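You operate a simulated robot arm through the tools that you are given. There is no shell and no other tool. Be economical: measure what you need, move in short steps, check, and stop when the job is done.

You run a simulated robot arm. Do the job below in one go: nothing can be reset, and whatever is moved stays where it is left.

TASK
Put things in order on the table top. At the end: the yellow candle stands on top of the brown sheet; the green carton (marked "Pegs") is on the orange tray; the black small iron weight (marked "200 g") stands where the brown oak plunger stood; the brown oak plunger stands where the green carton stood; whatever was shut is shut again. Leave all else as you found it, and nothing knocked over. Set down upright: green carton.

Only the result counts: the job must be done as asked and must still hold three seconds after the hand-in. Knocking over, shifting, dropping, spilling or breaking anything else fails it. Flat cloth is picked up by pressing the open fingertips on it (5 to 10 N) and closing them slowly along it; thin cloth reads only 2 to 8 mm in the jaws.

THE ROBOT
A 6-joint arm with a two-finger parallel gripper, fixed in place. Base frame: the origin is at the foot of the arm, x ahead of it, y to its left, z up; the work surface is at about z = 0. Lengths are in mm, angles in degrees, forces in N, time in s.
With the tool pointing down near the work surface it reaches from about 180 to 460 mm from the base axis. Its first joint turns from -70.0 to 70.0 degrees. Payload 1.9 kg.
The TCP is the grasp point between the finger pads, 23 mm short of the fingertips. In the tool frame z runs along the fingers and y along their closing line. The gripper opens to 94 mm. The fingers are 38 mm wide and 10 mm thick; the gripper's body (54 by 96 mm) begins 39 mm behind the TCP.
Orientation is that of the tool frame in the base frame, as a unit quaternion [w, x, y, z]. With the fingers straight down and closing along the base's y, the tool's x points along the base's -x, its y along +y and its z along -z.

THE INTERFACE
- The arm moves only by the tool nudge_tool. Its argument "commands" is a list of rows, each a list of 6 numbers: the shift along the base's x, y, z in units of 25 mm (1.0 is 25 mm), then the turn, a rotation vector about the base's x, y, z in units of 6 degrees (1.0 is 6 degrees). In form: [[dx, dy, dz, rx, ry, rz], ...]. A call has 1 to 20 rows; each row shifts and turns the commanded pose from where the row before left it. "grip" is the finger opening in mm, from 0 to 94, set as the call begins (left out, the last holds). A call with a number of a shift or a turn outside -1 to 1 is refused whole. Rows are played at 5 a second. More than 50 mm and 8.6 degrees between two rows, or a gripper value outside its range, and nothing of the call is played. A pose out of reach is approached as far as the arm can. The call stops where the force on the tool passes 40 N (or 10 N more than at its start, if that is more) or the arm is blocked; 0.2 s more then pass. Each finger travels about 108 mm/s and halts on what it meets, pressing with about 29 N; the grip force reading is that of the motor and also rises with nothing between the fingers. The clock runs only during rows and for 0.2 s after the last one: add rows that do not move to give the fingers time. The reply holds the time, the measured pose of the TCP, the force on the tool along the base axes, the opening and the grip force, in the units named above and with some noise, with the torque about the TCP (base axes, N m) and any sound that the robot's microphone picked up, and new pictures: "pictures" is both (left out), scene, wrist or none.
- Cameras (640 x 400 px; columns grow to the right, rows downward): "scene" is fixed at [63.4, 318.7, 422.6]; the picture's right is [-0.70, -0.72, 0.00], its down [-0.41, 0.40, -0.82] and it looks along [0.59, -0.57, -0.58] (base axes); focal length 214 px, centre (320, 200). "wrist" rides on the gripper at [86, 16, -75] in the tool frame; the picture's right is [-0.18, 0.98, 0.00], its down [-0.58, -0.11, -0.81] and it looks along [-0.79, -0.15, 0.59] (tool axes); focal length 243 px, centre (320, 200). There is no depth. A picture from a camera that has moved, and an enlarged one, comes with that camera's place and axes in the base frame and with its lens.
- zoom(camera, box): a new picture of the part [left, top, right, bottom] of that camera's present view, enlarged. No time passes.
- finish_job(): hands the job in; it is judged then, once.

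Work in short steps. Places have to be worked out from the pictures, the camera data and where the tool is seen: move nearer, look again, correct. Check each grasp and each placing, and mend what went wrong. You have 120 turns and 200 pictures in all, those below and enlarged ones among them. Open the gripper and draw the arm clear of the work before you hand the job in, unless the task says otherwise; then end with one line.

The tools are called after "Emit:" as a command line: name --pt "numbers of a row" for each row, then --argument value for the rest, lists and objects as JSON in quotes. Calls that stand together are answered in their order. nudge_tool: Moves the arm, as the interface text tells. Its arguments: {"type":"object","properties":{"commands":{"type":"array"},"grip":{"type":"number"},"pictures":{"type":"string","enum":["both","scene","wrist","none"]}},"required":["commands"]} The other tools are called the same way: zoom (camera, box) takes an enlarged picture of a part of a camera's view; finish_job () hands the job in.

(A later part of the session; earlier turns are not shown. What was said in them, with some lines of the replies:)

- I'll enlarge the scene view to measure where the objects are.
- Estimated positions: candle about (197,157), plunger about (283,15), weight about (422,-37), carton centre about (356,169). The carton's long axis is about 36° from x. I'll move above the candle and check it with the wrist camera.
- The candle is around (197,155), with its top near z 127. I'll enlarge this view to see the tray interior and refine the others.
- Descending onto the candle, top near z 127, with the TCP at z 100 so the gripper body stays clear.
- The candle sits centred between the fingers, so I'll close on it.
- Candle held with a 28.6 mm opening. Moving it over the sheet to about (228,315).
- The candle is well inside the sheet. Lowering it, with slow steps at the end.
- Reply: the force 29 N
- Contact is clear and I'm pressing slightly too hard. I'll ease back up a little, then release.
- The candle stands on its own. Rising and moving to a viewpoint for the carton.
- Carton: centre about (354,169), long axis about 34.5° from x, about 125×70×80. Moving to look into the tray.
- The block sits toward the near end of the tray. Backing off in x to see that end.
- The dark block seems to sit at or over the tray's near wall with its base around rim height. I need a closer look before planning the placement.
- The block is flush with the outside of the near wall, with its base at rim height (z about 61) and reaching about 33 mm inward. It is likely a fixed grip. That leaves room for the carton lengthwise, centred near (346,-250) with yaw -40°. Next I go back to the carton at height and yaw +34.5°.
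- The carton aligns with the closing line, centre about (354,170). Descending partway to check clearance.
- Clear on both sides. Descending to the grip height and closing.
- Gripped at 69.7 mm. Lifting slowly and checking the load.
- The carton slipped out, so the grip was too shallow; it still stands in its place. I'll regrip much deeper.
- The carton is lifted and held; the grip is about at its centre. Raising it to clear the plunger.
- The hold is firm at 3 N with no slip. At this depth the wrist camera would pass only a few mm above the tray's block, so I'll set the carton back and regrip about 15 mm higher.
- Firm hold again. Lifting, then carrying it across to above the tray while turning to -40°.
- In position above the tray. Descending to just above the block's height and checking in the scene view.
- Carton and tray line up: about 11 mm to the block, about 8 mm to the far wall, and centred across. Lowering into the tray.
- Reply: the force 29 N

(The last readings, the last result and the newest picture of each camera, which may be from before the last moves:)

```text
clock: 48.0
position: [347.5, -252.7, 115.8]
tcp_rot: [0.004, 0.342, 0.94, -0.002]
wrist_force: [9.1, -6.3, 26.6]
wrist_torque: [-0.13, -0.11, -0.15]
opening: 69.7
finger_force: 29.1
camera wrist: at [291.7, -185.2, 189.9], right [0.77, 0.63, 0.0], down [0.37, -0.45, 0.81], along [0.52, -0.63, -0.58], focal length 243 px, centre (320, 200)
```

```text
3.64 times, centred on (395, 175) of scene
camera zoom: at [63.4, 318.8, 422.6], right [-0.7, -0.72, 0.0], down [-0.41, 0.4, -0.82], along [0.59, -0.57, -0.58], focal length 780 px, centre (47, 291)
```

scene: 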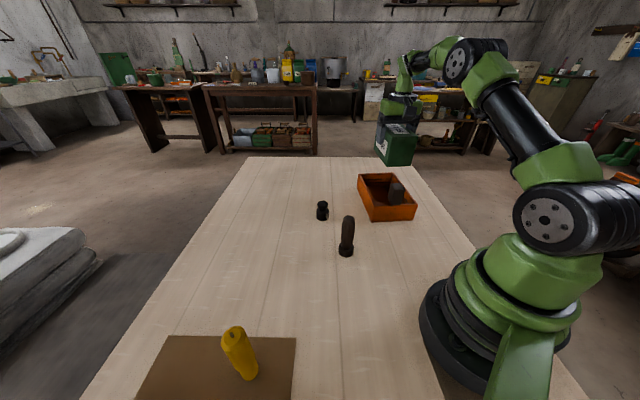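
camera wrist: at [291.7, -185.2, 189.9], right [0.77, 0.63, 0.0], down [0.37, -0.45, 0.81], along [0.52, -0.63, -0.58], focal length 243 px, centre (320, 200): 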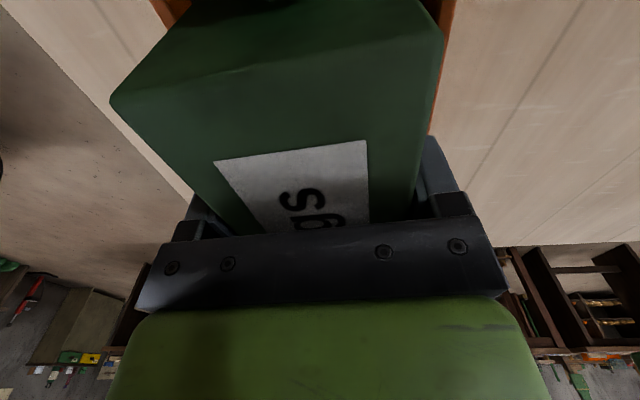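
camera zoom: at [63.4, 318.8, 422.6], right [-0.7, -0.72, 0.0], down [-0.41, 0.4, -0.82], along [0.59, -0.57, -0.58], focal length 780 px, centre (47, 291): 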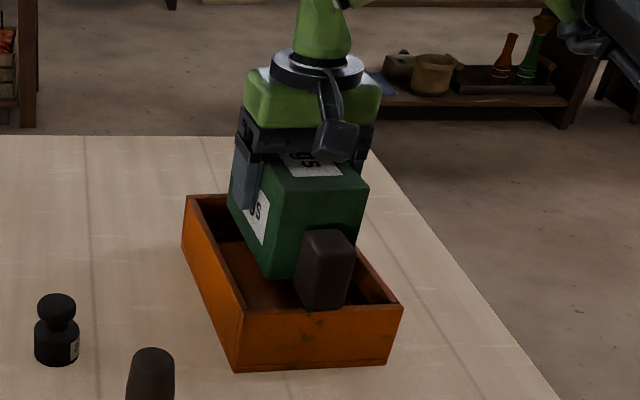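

Contact came early: the carton's base met something at about rim height and slid up slightly in the grip. Lifting clear and measuring where it conflicts.

Emit:
nudge_tool --pt "0 0 0.4 0 0 0" --pt "0 0 0.4 0 0 0" --pt "0 0 0 0 0 0" --pictures "wrist"

Emit:
zoom --camera "scene" --box '[360, 145, 424, 225]'

Emit:
zoom --camera "wrist" --box '[80, 0, 500, 240]'

```text
clock: 48.8
position: [347.9, -251.1, 133.9]
tcp_rot: [0.001, 0.342, 0.94, 0.0]
wrist_force: [0.4, 0.2, -2.5]
wrist_torque: [0.0, 0.01, 0.0]
opening: 69.6
finger_force: 29.1
camera wrist: at [291.0, -184.4, 208.6], right [0.77, 0.63, 0.0], down [0.37, -0.46, 0.81], along [0.51, -0.62, -0.59], focal length 243 px, centre (320, 200)
```

wrist: 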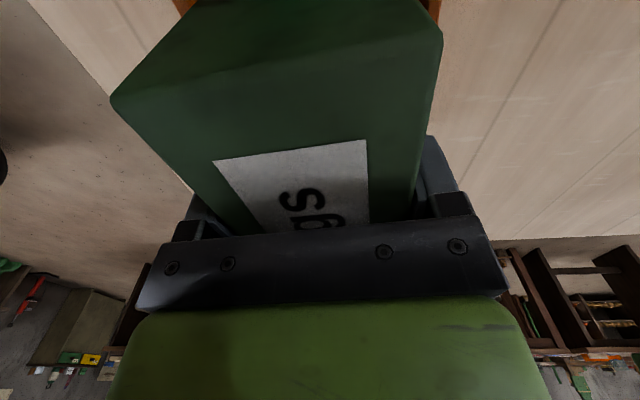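

```text
5.00 times, centred on (392, 185) of scene
camera zoom: at [63.4, 318.7, 422.6], right [-0.7, -0.72, 0.0], down [-0.41, 0.4, -0.82], along [0.59, -0.57, -0.58], focal length 1072 px, centre (-40, 275)
```

zoom: 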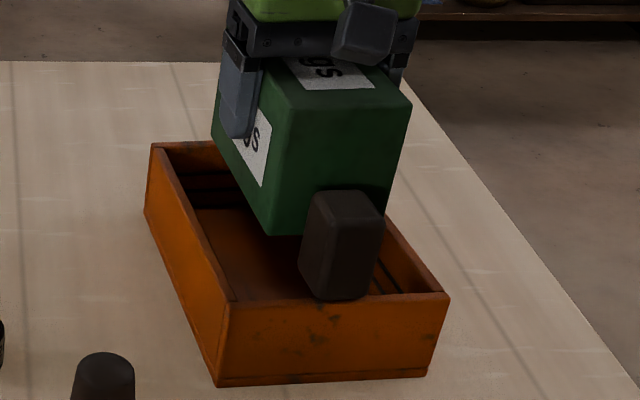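

```text
1.52 times, centred on (290, 120) of wrist
camera zoom: at [291.0, -184.4, 208.6], right [0.77, 0.63, 0.0], down [0.37, -0.46, 0.81], along [0.51, -0.62, -0.59], focal length 370 px, centre (366, 322)
```

zoom: 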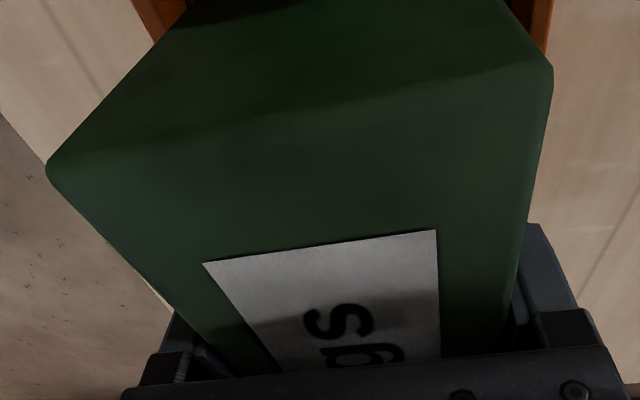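

The carton slid up evenly without tilting, with the contact force near its middle, as if it met a flat support at rim height (z about 58). The block also stands at that level. I'll lower it again slowly, slightly re-centred, to confirm that height.

Emit:
nudge_tool --pt "0.1 0.1 -0.2 0 0 0" --pt "0 0 0 0 0 0" --pictures "none"

Emit:
nudge_tool --pt "0 0 -0.16 0 0 0" --pt "0 0 0 0 0 0" --pictures "none"

Emit:
nudge_tool --pt "0 0 -0.1 0 0 0" --pt "0 0 0 0 0 0" --pictures "none"

Emit:
nudge_tool --pt "0 0 -0.1 0 0 0" --pt "0 0 0 0 0 0"

```text
clock: 49.4
position: [351.3, -248.3, 127.6]
tcp_rot: [0.001, 0.342, 0.94, 0.0]
wrist_force: [-0.6, 0.1, -2.2]
wrist_torque: [0.01, 0.0, -0.01]
opening: 70.0
finger_force: 28.8
```

```text
clock: 50.0
position: [350.9, -249.1, 124.0]
tcp_rot: [0.0, 0.342, 0.94, 0.0]
wrist_force: [0.5, 0.6, -3.4]
wrist_torque: [0.01, 0.0, 0.03]
opening: 69.8
finger_force: 29.0
```

```text
clock: 50.6
position: [350.4, -249.1, 121.8]
tcp_rot: [0.0, 0.342, 0.94, 0.0]
wrist_force: [-0.2, -0.3, -3.2]
wrist_torque: [0.0, -0.01, 0.01]
opening: 69.8
finger_force: 29.3
```

```text
clock: 51.2
position: [350.2, -247.8, 119.3]
tcp_rot: [0.0, 0.342, 0.94, -0.001]
wrist_force: [-0.1, -1.0, -3.0]
wrist_torque: [0.0, -0.05, 0.0]
opening: 69.9
finger_force: 29.2
camera wrist: at [293.7, -181.8, 194.5], right [0.77, 0.63, 0.0], down [0.37, -0.46, 0.81], along [0.51, -0.62, -0.59], focal length 243 px, centre (320, 200)
```

scene: 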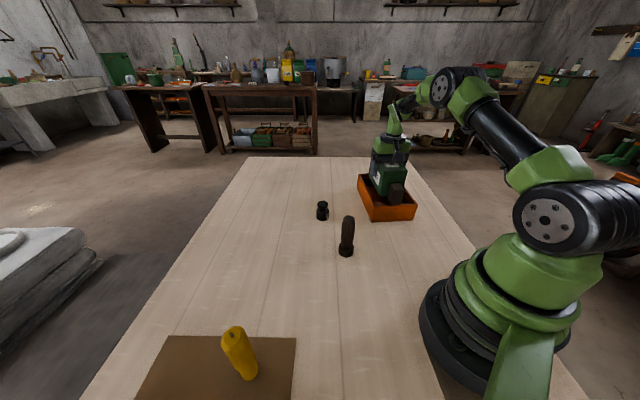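
wrist: 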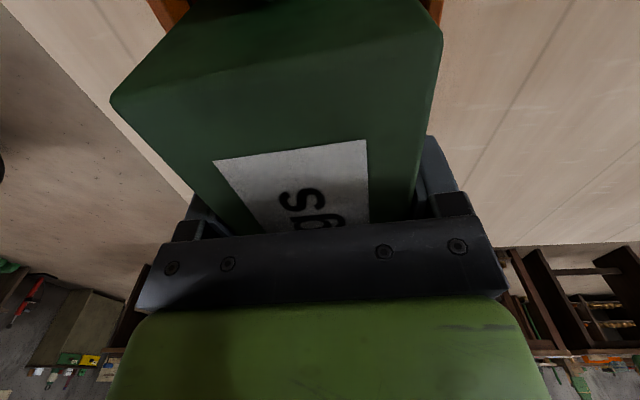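

No contact yet, as expected after the slide. Continuing in 2.5 mm steps.

Emit:
nudge_tool --pt "0 0 -0.1 0 0 0" --pt "0 0 0 0 0 0" --pictures "none"

Emit:
nudge_tool --pt "0 0 -0.1 0 0 0" --pt "0 0 0 0 0 0" --pictures "none"

Emit:
nudge_tool --pt "0 0 -0.1 0 0 0" --pt "0 0 0 0 0 0" --pictures "none"

```text
clock: 51.8
position: [349.3, -249.9, 116.4]
tcp_rot: [0.002, 0.343, 0.94, 0.001]
wrist_force: [0.0, -0.2, -2.5]
wrist_torque: [-0.01, 0.01, -0.01]
opening: 69.7
finger_force: 29.4
```

```text
clock: 52.4
position: [350.7, -249.0, 115.5]
tcp_rot: [0.001, 0.343, 0.939, -0.001]
wrist_force: [-4.8, 5.2, 16.3]
wrist_torque: [0.32, 0.78, 0.0]
opening: 69.8
finger_force: 29.5
```

```text
clock: 53.0
position: [350.0, -248.5, 113.3]
tcp_rot: [0.004, 0.342, 0.94, -0.002]
wrist_force: [0.8, 0.0, 28.4]
wrist_torque: [-0.03, 0.01, -0.28]
opening: 70.2
finger_force: 29.2
```

Contact resumed at the same height, with a balanced load (about 28 N, near-zero torque), so the carton is sitting flat. Easing the pressure and releasing a little, watching for any shift.

Emit:
nudge_tool --pt "0 0 0.07 0 0 0" --pt "0 0 0 0 0 0" --pictures "none"

Emit:
nudge_tool --pt "0 0 0 0 0 0" --pt "0 0 0 0 0 0" --pt "0 0 0 0 0 0" --grip 75

Emit:
zoom --camera "scene" --box '[350, 130, 430, 225]'

```text
clock: 53.6
position: [349.8, -249.8, 113.7]
tcp_rot: [0.001, 0.342, 0.94, 0.0]
wrist_force: [4.0, -3.1, 7.7]
wrist_torque: [-0.6, -0.75, -0.02]
opening: 69.9
finger_force: 28.9
```

```text
clock: 54.4
position: [349.5, -248.3, 113.5]
tcp_rot: [0.001, 0.342, 0.94, 0.0]
wrist_force: [0.2, -0.5, -0.4]
wrist_torque: [-0.02, 0.0, 0.05]
opening: 75.1
finger_force: 0.1
camera wrist: at [293.4, -181.8, 188.9], right [0.77, 0.63, 0.0], down [0.37, -0.46, 0.81], along [0.51, -0.62, -0.59], focal length 243 px, centre (320, 200)
```

scene: 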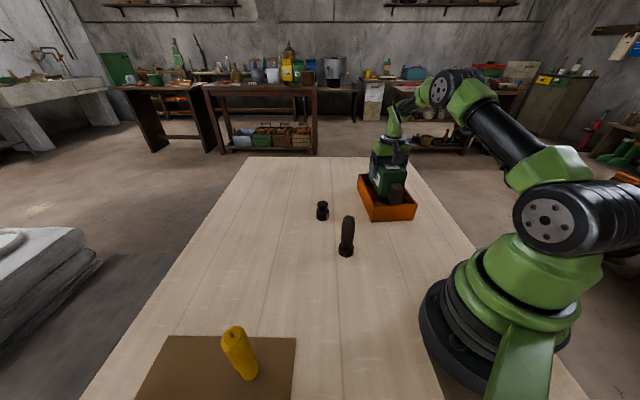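
wrist: 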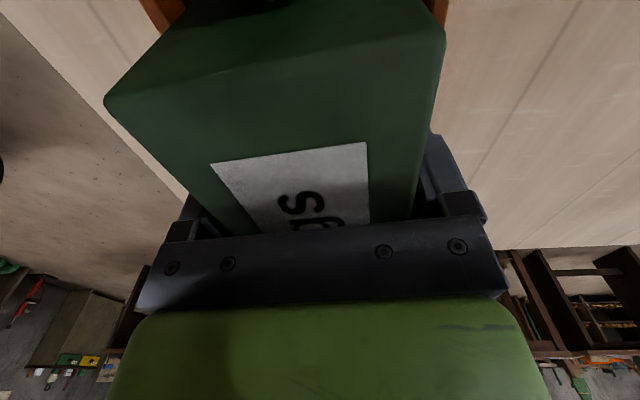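

```text
4.21 times, centred on (390, 178) of scene
camera zoom: at [63.4, 318.7, 422.6], right [-0.7, -0.72, 0.0], down [-0.41, 0.4, -0.82], along [0.59, -0.57, -0.58], focal length 903 px, centre (25, 295)
```

zoom: 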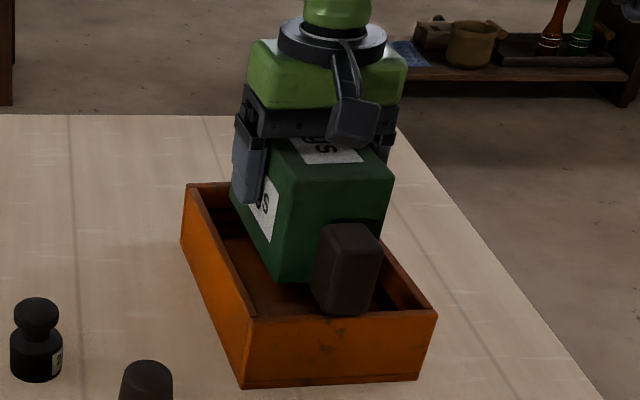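

The carton stands flat and steady on the tray with the fingers open. Retracting upward and looking again.

Emit:
nudge_tool --pt "0 0 0 0 0 0" --pt "0 0 0.4 0 0 0" --pt "0 0 0.8 0 0 0" --pt "0 0 1 0 0 0" --pt "0 0 1 0 0 0" --pt "0 0 1 0 0 0" --pt "-0.6 0.6 0.5 0 0 0" --pt "-0.8 0.8 0 0 0 0" --pt "-0.8 0.8 0 0 0 0" --grip 88

Emit:
zoom --camera "scene" --box '[300, 150, 430, 265]'

```text
clock: 56.4
position: [295.5, -194.8, 231.8]
tcp_rot: [0.001, 0.342, 0.94, -0.001]
wrist_force: [-0.5, -0.7, -0.6]
wrist_torque: [-0.04, 0.02, 0.0]
opening: 87.9
finger_force: 0.0
camera wrist: at [238.7, -127.1, 307.1], right [0.77, 0.63, 0.0], down [0.37, -0.46, 0.81], along [0.51, -0.62, -0.59], focal length 243 px, centre (320, 200)
```

scene: 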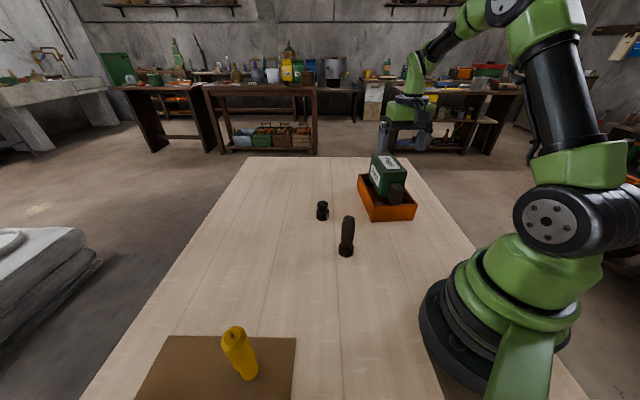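
wrist: 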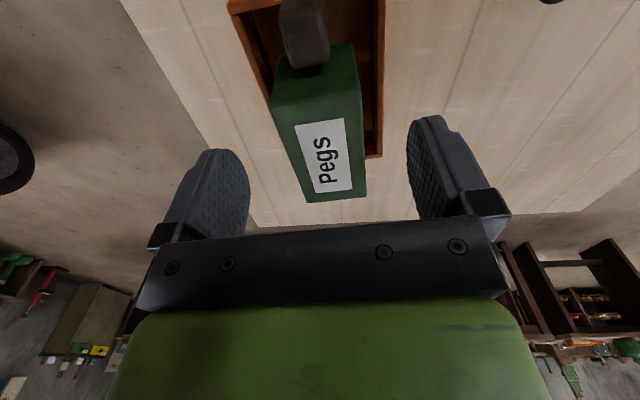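

```text
3.48 times, centred on (365, 208) of scene
camera zoom: at [63.4, 318.7, 422.6], right [-0.7, -0.72, 0.0], down [-0.41, 0.4, -0.82], along [0.59, -0.57, -0.58], focal length 746 px, centre (164, 174)
```

zoom: 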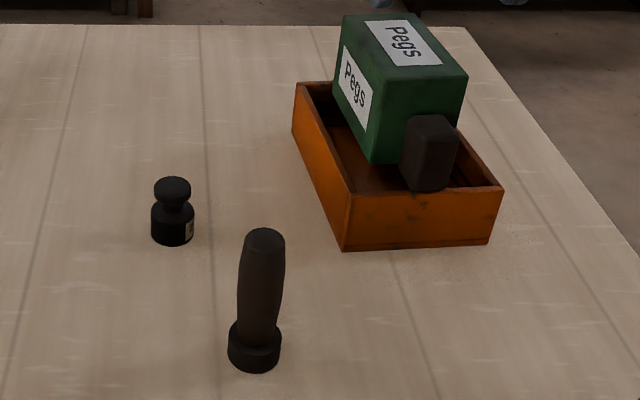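

The carton is upright on the tray and the block is untouched. Moving above the plunger with yaw back to 0.

Emit:
nudge_tool --pt "-0.1 0.93 0 0 0 0.74" --pt "-0.1 0.93 0 0 0 0.74" --pt "-0.1 0.93 0 0 0 0.74" --pt "-0.1 0.93 0 0 0 0.74" --pt "-0.1 0.93 0 0 0 0.74" --pt "-0.1 0.93 0 0 0 0.74" --pt "-0.1 0.93 0 0 0 0.74" --pt "-0.1 0.93 0 0 0 0.74" --pt "-0.1 0.93 0 0 0 0.74" --pictures "wrist"

Emit:
zoom --camera "wrist" --box '[220, 0, 420, 150]'

Emit:
zoom --camera "scene" --box '[300, 190, 380, 270]'

```text
clock: 58.4
position: [271.7, 15.5, 231.1]
tcp_rot: [0.001, 0.001, 1.0, 0.0]
wrist_force: [-0.2, 0.1, 0.7]
wrist_torque: [-0.01, -0.06, 0.02]
opening: 88.2
finger_force: 0.1
camera wrist: at [185.2, 29.9, 306.3], right [0.18, 0.98, 0.0], down [0.58, -0.11, 0.81], along [0.79, -0.15, -0.59], focal length 243 px, centre (320, 200)
```

wrist: 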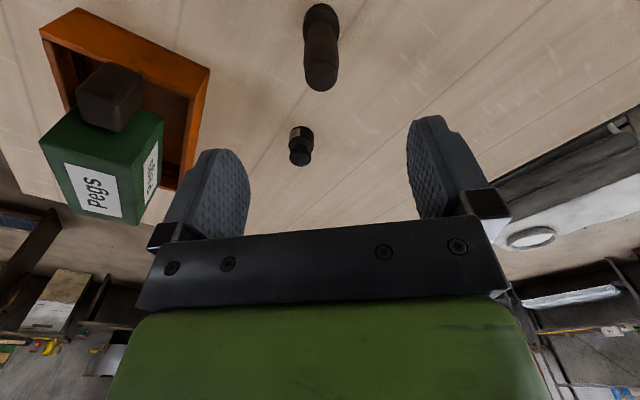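

```text
2.67 times, centred on (320, 75) of wrist
camera zoom: at [185.2, 29.9, 306.3], right [0.18, 0.98, 0.0], down [0.58, -0.11, 0.81], along [0.79, -0.15, -0.59], focal length 647 px, centre (320, 533)
```

zoom: 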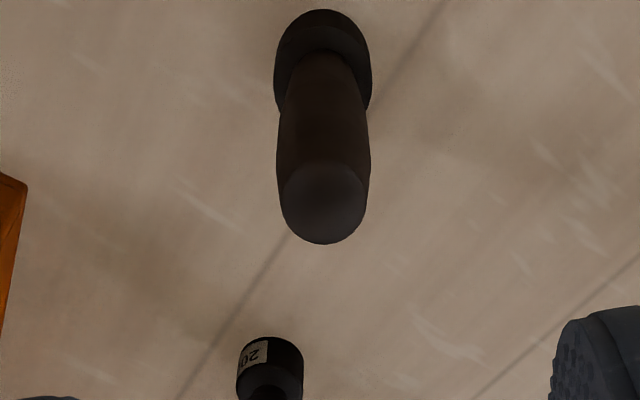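

```text
5.00 times, centred on (340, 230) of scene
camera zoom: at [63.4, 318.7, 422.6], right [-0.7, -0.72, 0.0], down [-0.41, 0.4, -0.82], along [0.59, -0.57, -0.58], focal length 1072 px, centre (220, 50)
```

zoom: 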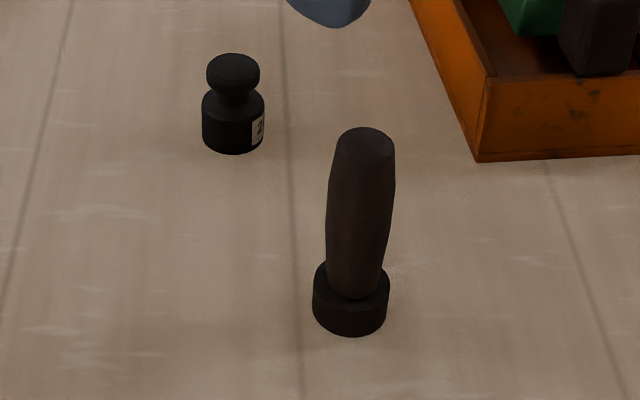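

The plunger axis is about (283,13.5), its top near z 117. Descending onto the grip section at z 92.

Emit:
nudge_tool --pt "0.45 -0.08 -0.8 0 0 0" --pt "0 0 -1 0 0 0" --pt "0 0 -1 0 0 0" --pt "0 0 -1 0 0 0" --pt "0 0 -1 0 0 0" --pt "0 0 -0.76 0 0 0" --pt "0 0 0 0 0 0" --pictures "wrist"

```text
clock: 60.0
position: [283.8, 13.2, 92.1]
tcp_rot: [0.001, 0.001, 1.0, 0.0]
wrist_force: [0.4, 0.3, -0.1]
wrist_torque: [0.04, -0.03, -0.02]
opening: 88.0
finger_force: 0.1
camera wrist: at [196.8, 28.2, 167.3], right [0.19, 0.98, 0.0], down [0.58, -0.11, 0.81], along [0.79, -0.15, -0.59], focal length 243 px, centre (320, 200)
```

wrist: 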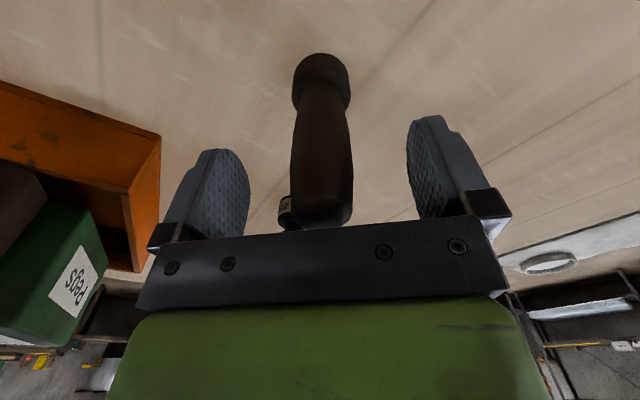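

Centred. Closing and lifting gently.

Emit:
nudge_tool --pt "0 0 0 0 0 0" --pt "0 0 0 0 0 0" --pt "0 0 0 0 0 0" --pt "0 0 0 0 0 0" --grip 10 --pictures "none"

Emit:
nudge_tool --pt "0 0 0.2 0 0 0" --pt "0 0 0.4 0 0 0" --pt "0 0 0.6 0 0 0" --pt "0 0 0.8 0 0 0" --pt "0 0 0.8 0 0 0" --pt "0 0 0 0 0 0"

```text
clock: 61.0
position: [284.2, 14.3, 92.9]
tcp_rot: [0.002, 0.001, 1.0, 0.0]
wrist_force: [-0.2, -0.4, -0.2]
wrist_torque: [0.0, -0.02, -0.02]
opening: 29.6
finger_force: 29.1
```

```text
clock: 62.4
position: [283.7, 14.4, 163.5]
tcp_rot: [0.001, 0.001, 1.0, 0.0]
wrist_force: [0.4, -0.8, -0.9]
wrist_torque: [-0.01, 0.0, 0.01]
opening: 29.4
finger_force: 28.9
camera wrist: at [196.5, 28.4, 237.9], right [0.19, 0.98, 0.0], down [0.58, -0.11, 0.81], along [0.79, -0.15, -0.59], focal length 243 px, centre (320, 200)
```

scene: 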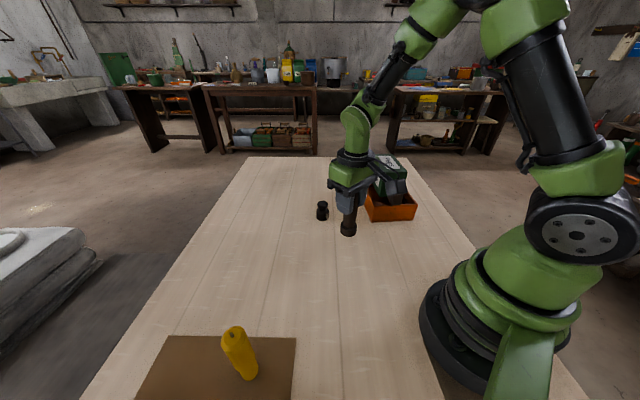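
wrist: 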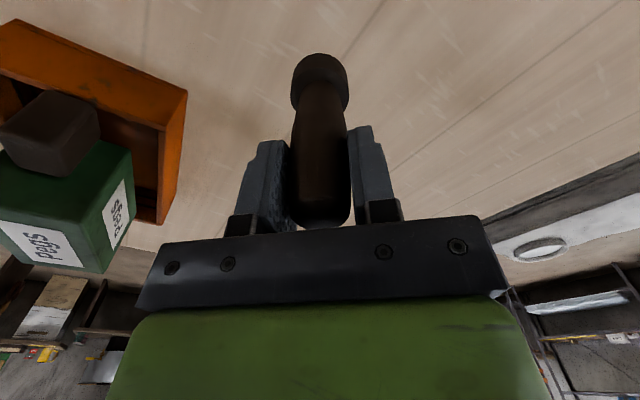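

Plunger held at 29.5 mm. Moving it to the carton's former spot, (354,169), and lowering.

Emit:
nudge_tool --pt "0.402 0.883 0 0 0 0" --pt "0.402 0.883 0 0 0 0" --pt "0.402 0.883 0 0 0 0" --pt "0.402 0.883 0 0 0 0" --pt "0.402 0.883 0 0 0 0" --pt "0.402 0.883 0 0 0 0" --pt "0.402 0.883 0 0 0 0" --pt "0 0 -0.8 0 0 0" --pt "0 0 -0.8 0 0 0" --pt "0 0 -0.7 0 0 0" --pt "0 0 -0.3 0 0 0" --pt "0 0 0 0 0 0" --pictures "none"

Emit:
nudge_tool --pt "0 0 -0.1 0 0 0" --pt "0 0 0 0 0 0"

```text
clock: 65.0
position: [354.1, 167.6, 96.8]
tcp_rot: [0.0, 0.001, 1.0, -0.001]
wrist_force: [0.8, -0.1, -0.4]
wrist_torque: [0.02, 0.02, 0.03]
opening: 29.7
finger_force: 28.9
```

```text
clock: 65.6
position: [354.9, 166.9, 94.9]
tcp_rot: [0.001, 0.0, 1.0, 0.001]
wrist_force: [-0.1, -0.7, -1.5]
wrist_torque: [0.02, 0.02, 0.01]
opening: 29.6
finger_force: 28.5
camera wrist: at [267.4, 182.8, 170.2], right [0.19, 0.98, 0.0], down [0.58, -0.11, 0.81], along [0.79, -0.15, -0.59], focal length 243 px, centre (320, 200)
```

scene: 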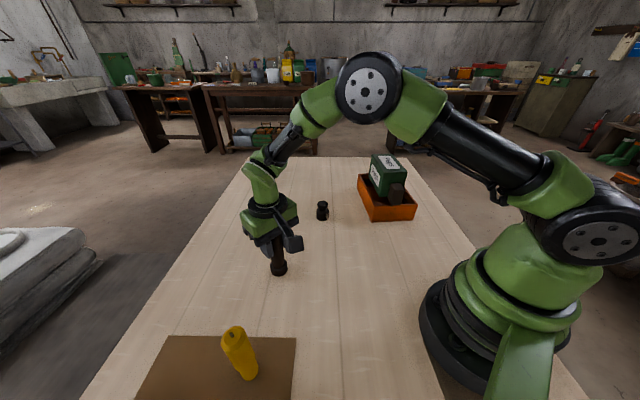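
wrist: 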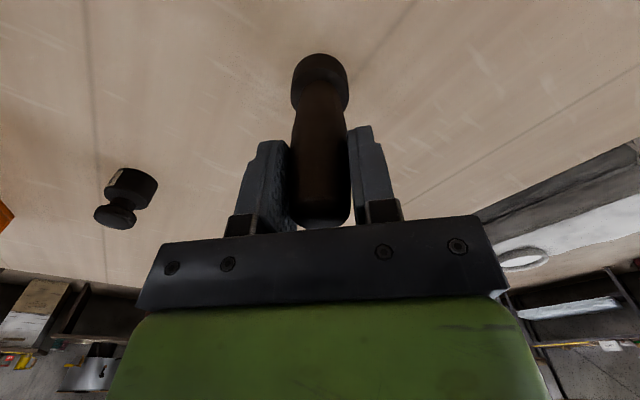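

Nearly down; a small y correction and a slow touch down.

Emit:
nudge_tool --pt "0 0.04 -0.06 0 0 0" --pt "0 0 0 0 0 0" --pictures "none"

Emit:
nudge_tool --pt "0 0 -0.06 0 0 0" --pt "0 0 0 0 0 0" --pictures "none"

```text
clock: 66.2
position: [354.7, 169.2, 93.1]
tcp_rot: [0.001, 0.002, 1.0, 0.0]
wrist_force: [0.2, 0.6, -1.4]
wrist_torque: [0.04, 0.03, -0.02]
opening: 29.6
finger_force: 29.0
```

```text
clock: 66.8
position: [353.3, 169.0, 93.1]
tcp_rot: [0.001, 0.001, 1.0, 0.0]
wrist_force: [-4.3, -1.5, 14.2]
wrist_torque: [-0.16, 0.34, 0.02]
opening: 29.6
finger_force: 28.9
```

Contact at 14 N. Releasing, rising, and checking.

Emit:
nudge_tool --pt "0 0 0 0 0 0" --pt "0 0 0 0 0 0" --pt "0 0 0 0 0 0" --pt "0 0 0.5 0 0 0" --pt "0 0 1 0 0 0" --pt "0 0 1 0 0 0" --pt "0 0 1 0 0 0" --pt "0 0 1 0 0 0" --pt "-0.8 0 1 0 0 0" --pt "-1 0 0.5 0 0 0" --grip 88

Emit:
zoom --camera "wrist" --box '[220, 0, 420, 150]'

```text
clock: 69.0
position: [310.2, 168.4, 241.8]
tcp_rot: [0.001, 0.001, 1.0, 0.0]
wrist_force: [0.4, -0.1, -0.5]
wrist_torque: [-0.02, -0.02, 0.0]
opening: 88.2
finger_force: 0.0
camera wrist: at [222.4, 183.4, 317.1], right [0.19, 0.98, 0.0], down [0.58, -0.11, 0.81], along [0.79, -0.15, -0.59], focal length 243 px, centre (320, 200)
```

scene: 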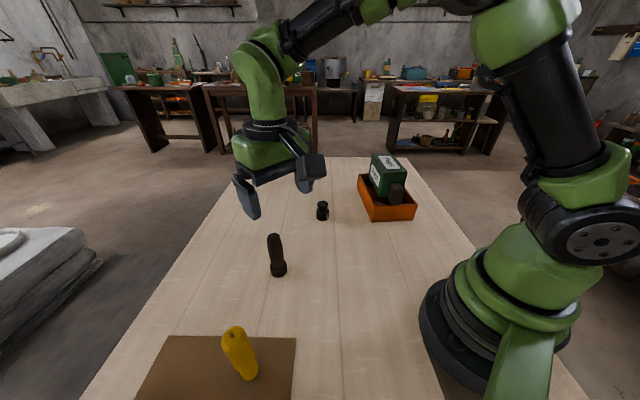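
wrist: 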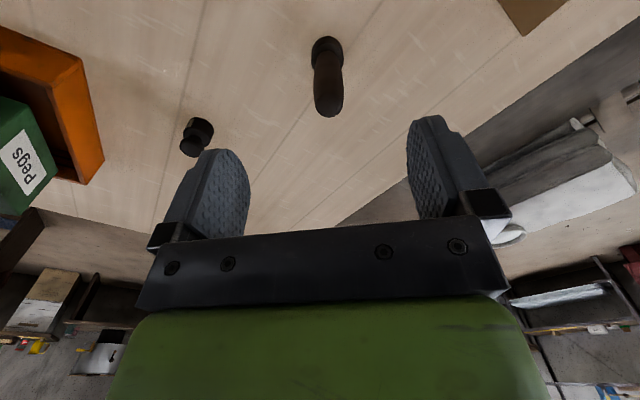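

```text
2.67 times, centred on (320, 75) of wrist
camera zoom: at [222.4, 183.4, 317.1], right [0.19, 0.98, 0.0], down [0.58, -0.11, 0.81], along [0.79, -0.15, -0.59], focal length 647 px, centre (320, 533)
```

zoom: 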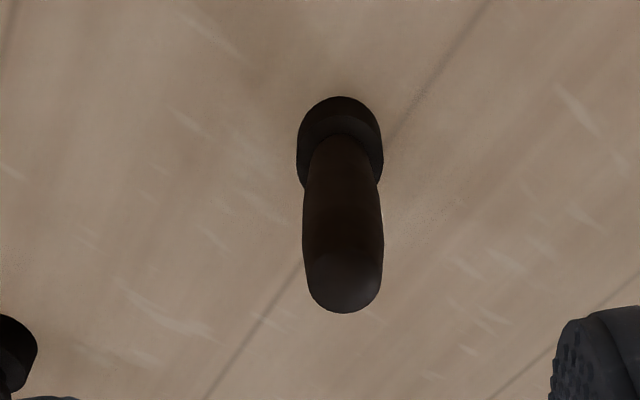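

The plunger stands at about (354,169.5). Moving to view the iron weight.

Emit:
nudge_tool --pt "0.2 -0.95 0 0 0 0" --pt "0.2 -0.95 0 0 0 0" --pt "0.2 -0.95 0 0 0 0" --pt "0.3 -0.95 0 0 0 0" --pt "0.3 -0.95 0 0 0 0" --pt "0.4 -0.95 -0.2 0 0 0" --pt "0.5 -0.95 -0.4 0 0 0" --pt "0.6 -0.95 -0.6 0 0 0" --pt "0.5 -0.6 -0.6 0 0 0" --pictures "wrist"

Emit:
zoom --camera "wrist" --box '[220, 0, 420, 150]'

```text
clock: 71.0
position: [388.5, -36.2, 196.7]
tcp_rot: [0.001, 0.001, 1.0, 0.0]
wrist_force: [0.6, 0.4, 0.5]
wrist_torque: [-0.03, 0.0, 0.02]
opening: 88.2
finger_force: 0.0
camera wrist: at [302.2, -21.9, 271.7], right [0.19, 0.98, 0.0], down [0.58, -0.11, 0.81], along [0.79, -0.15, -0.59], focal length 243 px, centre (320, 200)
```

wrist: 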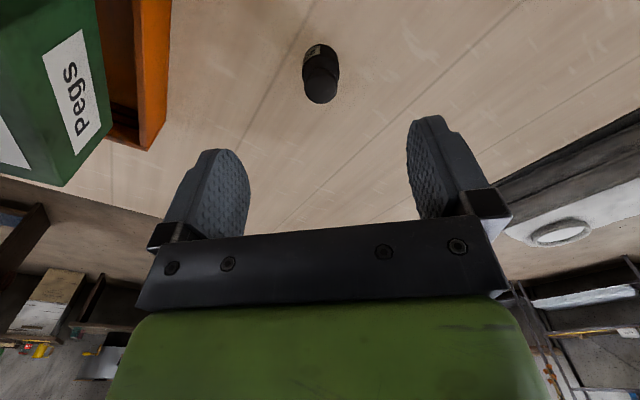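

```text
2.67 times, centred on (320, 75) of wrist
camera zoom: at [302.2, -21.9, 271.7], right [0.19, 0.98, 0.0], down [0.58, -0.11, 0.81], along [0.79, -0.15, -0.59], focal length 647 px, centre (320, 533)
```

zoom: 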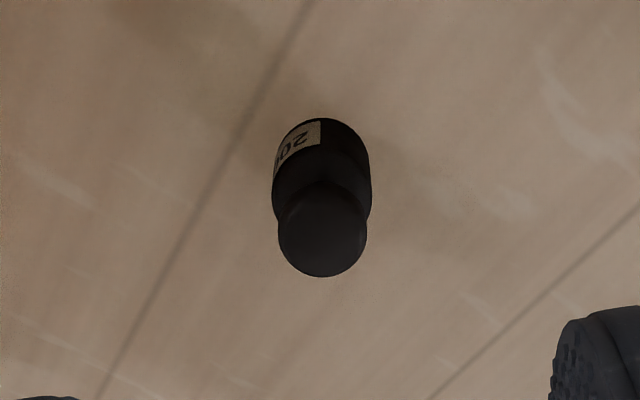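

The weight is about (423,-42.5) with a base of about 38 mm. Moving over it and descending.

Emit:
nudge_tool --pt "0.7 -0.13 -0.5 0 0 0" --pt "0.68 -0.12 -0.5 0 0 0" --pt "0 0 -1 0 0 0" --pt "0 0 -1 0 0 0" --pt "0 0 -1 0 0 0" --pt "0 0 -1 0 0 0" --pt "0 0 0 0 0 0" --pictures "wrist"

```text
clock: 72.6
position: [424.8, -43.9, 71.5]
tcp_rot: [0.001, 0.001, 1.0, 0.0]
wrist_force: [0.7, -0.1, 0.3]
wrist_torque: [0.01, 0.01, -0.02]
opening: 88.0
finger_force: 0.2
camera wrist: at [336.8, -28.0, 146.8], right [0.19, 0.98, 0.0], down [0.58, -0.11, 0.81], along [0.79, -0.15, -0.59], focal length 243 px, centre (320, 200)
```

wrist: 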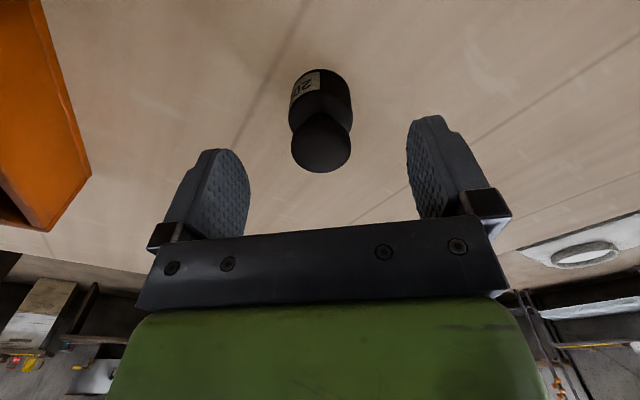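

Aligned. Going down to z 28 and closing.

Emit:
nudge_tool --pt "-0.03 0.03 -0.9 0 0 0" --pt "0 0 -0.8 0 0 0" --pt "0 0 0 0 0 0" --pictures "none"

Emit:
nudge_tool --pt "0 0 0 0 0 0" --pt "0 0 0 0 0 0" --pt "0 0 0 0 0 0" --pt "0 0 0 0 0 0" --grip 15 --pictures "none"

Emit:
nudge_tool --pt "0 0 0.2 0 0 0" --pt "0 0 0.4 0 0 0" --pt "0 0 0.6 0 0 0" --pt "0 0 0.8 0 0 0" --pt "0 0 0 0 0 0"

```text
clock: 73.4
position: [423.6, -42.8, 28.3]
tcp_rot: [0.001, 0.001, 1.0, 0.0]
wrist_force: [0.3, 0.1, -0.1]
wrist_torque: [0.02, -0.01, 0.01]
opening: 87.9
finger_force: 0.1
```

```text
clock: 74.4
position: [423.3, -43.3, 28.4]
tcp_rot: [0.0, 0.001, 1.0, 0.0]
wrist_force: [0.3, 0.4, 0.0]
wrist_torque: [0.0, 0.01, -0.02]
opening: 37.3
finger_force: 29.3
```

```text
clock: 75.6
position: [423.5, -42.1, 79.0]
tcp_rot: [0.001, 0.001, 1.0, 0.0]
wrist_force: [-0.9, -0.2, -2.6]
wrist_torque: [-0.01, 0.0, 0.01]
opening: 37.2
finger_force: 29.4
camera wrist: at [336.0, -27.1, 154.8], right [0.19, 0.98, 0.0], down [0.58, -0.11, 0.81], along [0.79, -0.15, -0.59], focal length 243 px, centre (320, 200)
```

scene: 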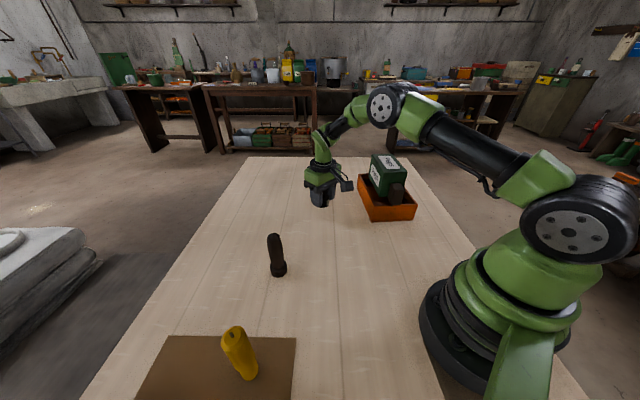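
wrist: 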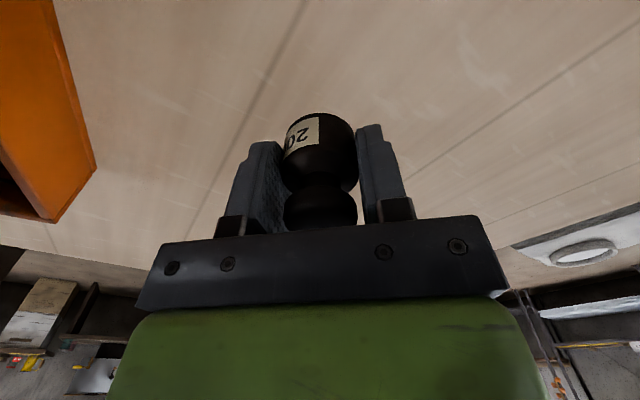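

Weight held at 37.2 mm. Carrying it to the plunger's old spot, (283.5,13.5), and lowering.

Emit:
nudge_tool --pt "-0.8 0.32 0.2 0 0 0" --pt "-0.8 0.32 0 0 0 0" --pt "-0.8 0.32 0 0 0 0" --pt "-0.8 0.32 0 0 0 0" --pt "-0.8 0.32 0 0 0 0" --pt "-0.8 0.32 0 0 0 0" --pt "-0.8 0.32 0 0 0 0" --pt "0 0 -0.8 0 0 0" --pt "0 0 -0.8 0 0 0" --pt "0 0 -0.5 0 0 0" --pt "0 0 0 0 0 0"

```text
clock: 78.0
position: [282.7, 14.2, 31.5]
tcp_rot: [0.001, 0.001, 1.0, 0.001]
wrist_force: [-0.1, 0.5, -1.9]
wrist_torque: [-0.01, 0.01, 0.0]
opening: 37.4
finger_force: 28.6
camera wrist: at [196.3, 29.0, 106.8], right [0.19, 0.98, 0.0], down [0.58, -0.11, 0.81], along [0.79, -0.15, -0.59], focal length 243 px, centre (320, 200)
```

scene: 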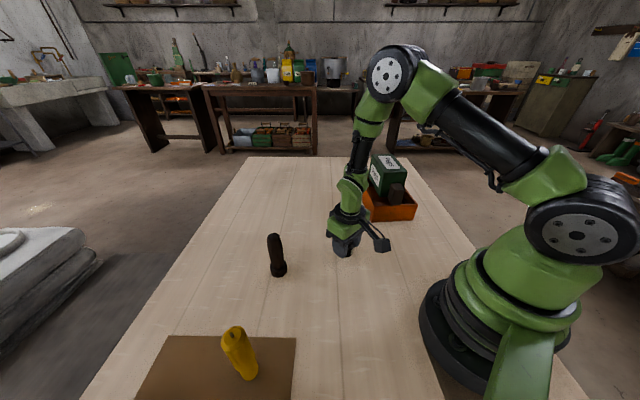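
wrist: 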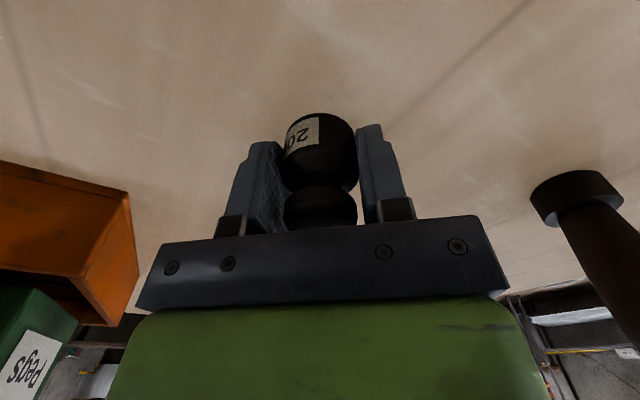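

In place at about (283,14). Touching down slowly.

Emit:
nudge_tool --pt "0.02 0 -0.1 0 0 0" --pt "0 0 0 0 0 0" --pictures "none"

Emit:
nudge_tool --pt "0 0 -0.05 0 0 0" --pt "0 0 0 0 0 0" --pictures "none"

```text
clock: 78.6
position: [283.8, 13.9, 28.5]
tcp_rot: [0.0, 0.0, 1.0, 0.0]
wrist_force: [-0.3, 0.1, -1.7]
wrist_torque: [-0.01, -0.01, 0.03]
opening: 36.8
finger_force: 28.9
```

```text
clock: 79.2
position: [284.6, 14.2, 28.9]
tcp_rot: [0.002, 0.0, 1.0, -0.001]
wrist_force: [-0.1, 4.1, 13.7]
wrist_torque: [0.14, 0.1, 0.01]
opening: 37.5
finger_force: 29.2
```

Contact made. Opening, rising straight up, and backing off for a final look.

Emit:
nudge_tool --pt "0 0 0 0 0 0" --pt "0 0 0 0 0 0" --pt "0 0 0 0 0 0" --pt "0 0 0.5 0 0 0" --pt "0 0 1 0 0 0" --pt "0 0 1 0 0 0" --pt "0 0 1 0 0 0" --pt "0 0 1 0 0 0" --pt "0 0 1 0 0 0" --pt "0 0 1 0 0 0" --pt "0 0 1 0 0 0" --pt "-0.8 0 1 0 0 0" --pt "-0.8 0 0.5 0 0 0" --grip 88

Emit:
zoom --camera "scene" --box '[200, 150, 430, 390]'

```text
clock: 82.0
position: [242.8, 14.5, 253.7]
tcp_rot: [0.001, 0.001, 1.0, 0.001]
wrist_force: [-0.2, -0.3, 0.5]
wrist_torque: [0.02, 0.0, -0.02]
opening: 88.1
finger_force: 0.0
camera wrist: at [156.3, 28.9, 328.5], right [0.18, 0.98, 0.0], down [0.58, -0.11, 0.81], along [0.79, -0.15, -0.59], focal length 243 px, centre (320, 200)
```

scene: 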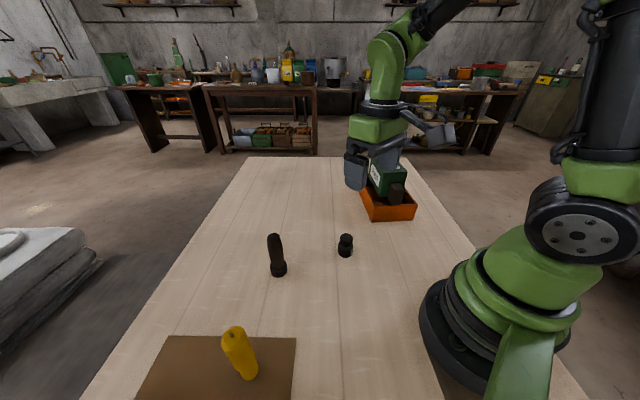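
wrist: 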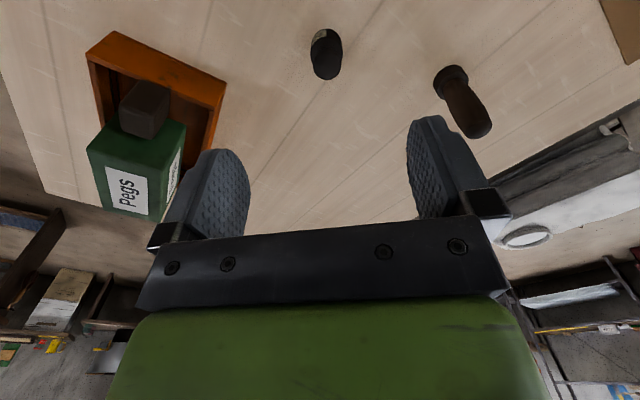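

```text
1.67 times, centred on (315, 270) of scene
camera zoom: at [63.4, 318.7, 422.6], right [-0.7, -0.72, 0.0], down [-0.41, 0.4, -0.82], along [0.59, -0.57, -0.58], focal length 358 px, centre (328, 83)
```

zoom: 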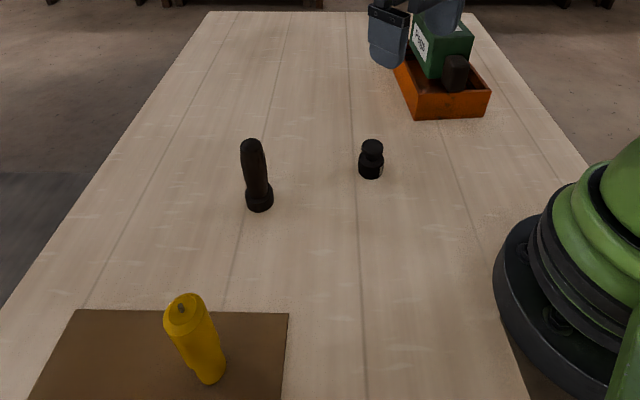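

Candle, plunger and weight all stand correctly. One last check of the carton on the tray.

Emit:
zoom --camera "wrist" --box '[60, 20, 260, 230]'

Emit:
zoom --camera "scene" --box '[340, 145, 430, 230]'

```text
1.90 times, centred on (160, 125) of wrist
camera zoom: at [156.3, 28.9, 328.5], right [0.18, 0.98, 0.0], down [0.58, -0.11, 0.81], along [0.79, -0.15, -0.59], focal length 462 px, centre (625, 343)
```

zoom: 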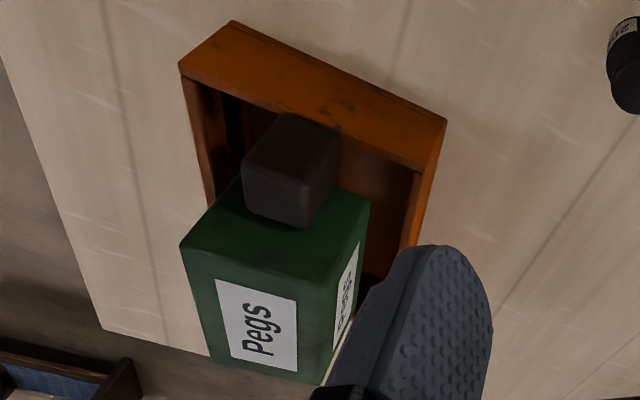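

```text
4.71 times, centred on (385, 188) of scene
camera zoom: at [63.4, 318.7, 422.6], right [-0.7, -0.72, 0.0], down [-0.41, 0.4, -0.82], along [0.59, -0.57, -0.58], focal length 1009 px, centre (14, 259)
```

zoom: 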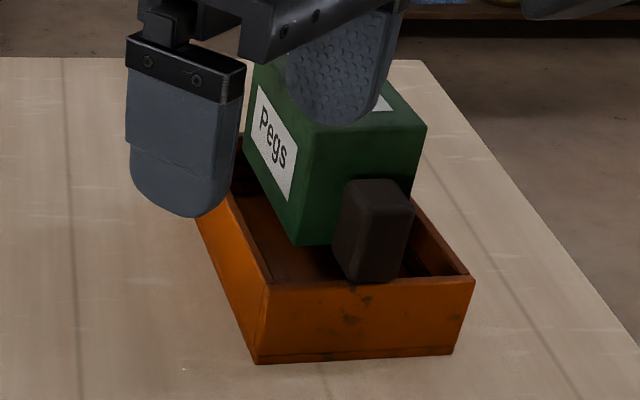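

The carton is level, upright and steady on the tray, and the block is undisturbed. The gripper is open and clear, so I'm handing in.

Emit:
finish_job

```text
The job is handed in.
```

I handed the job in with all four items placed: the candle is on the brown sheet, the carton is upright on the orange tray, the plunger is where the carton stood, and the weight is where the plunger stood. The carton sits level at about rim height, not down on the visible tray floor; something I couldn't see supports it there, and it stayed steady after release.
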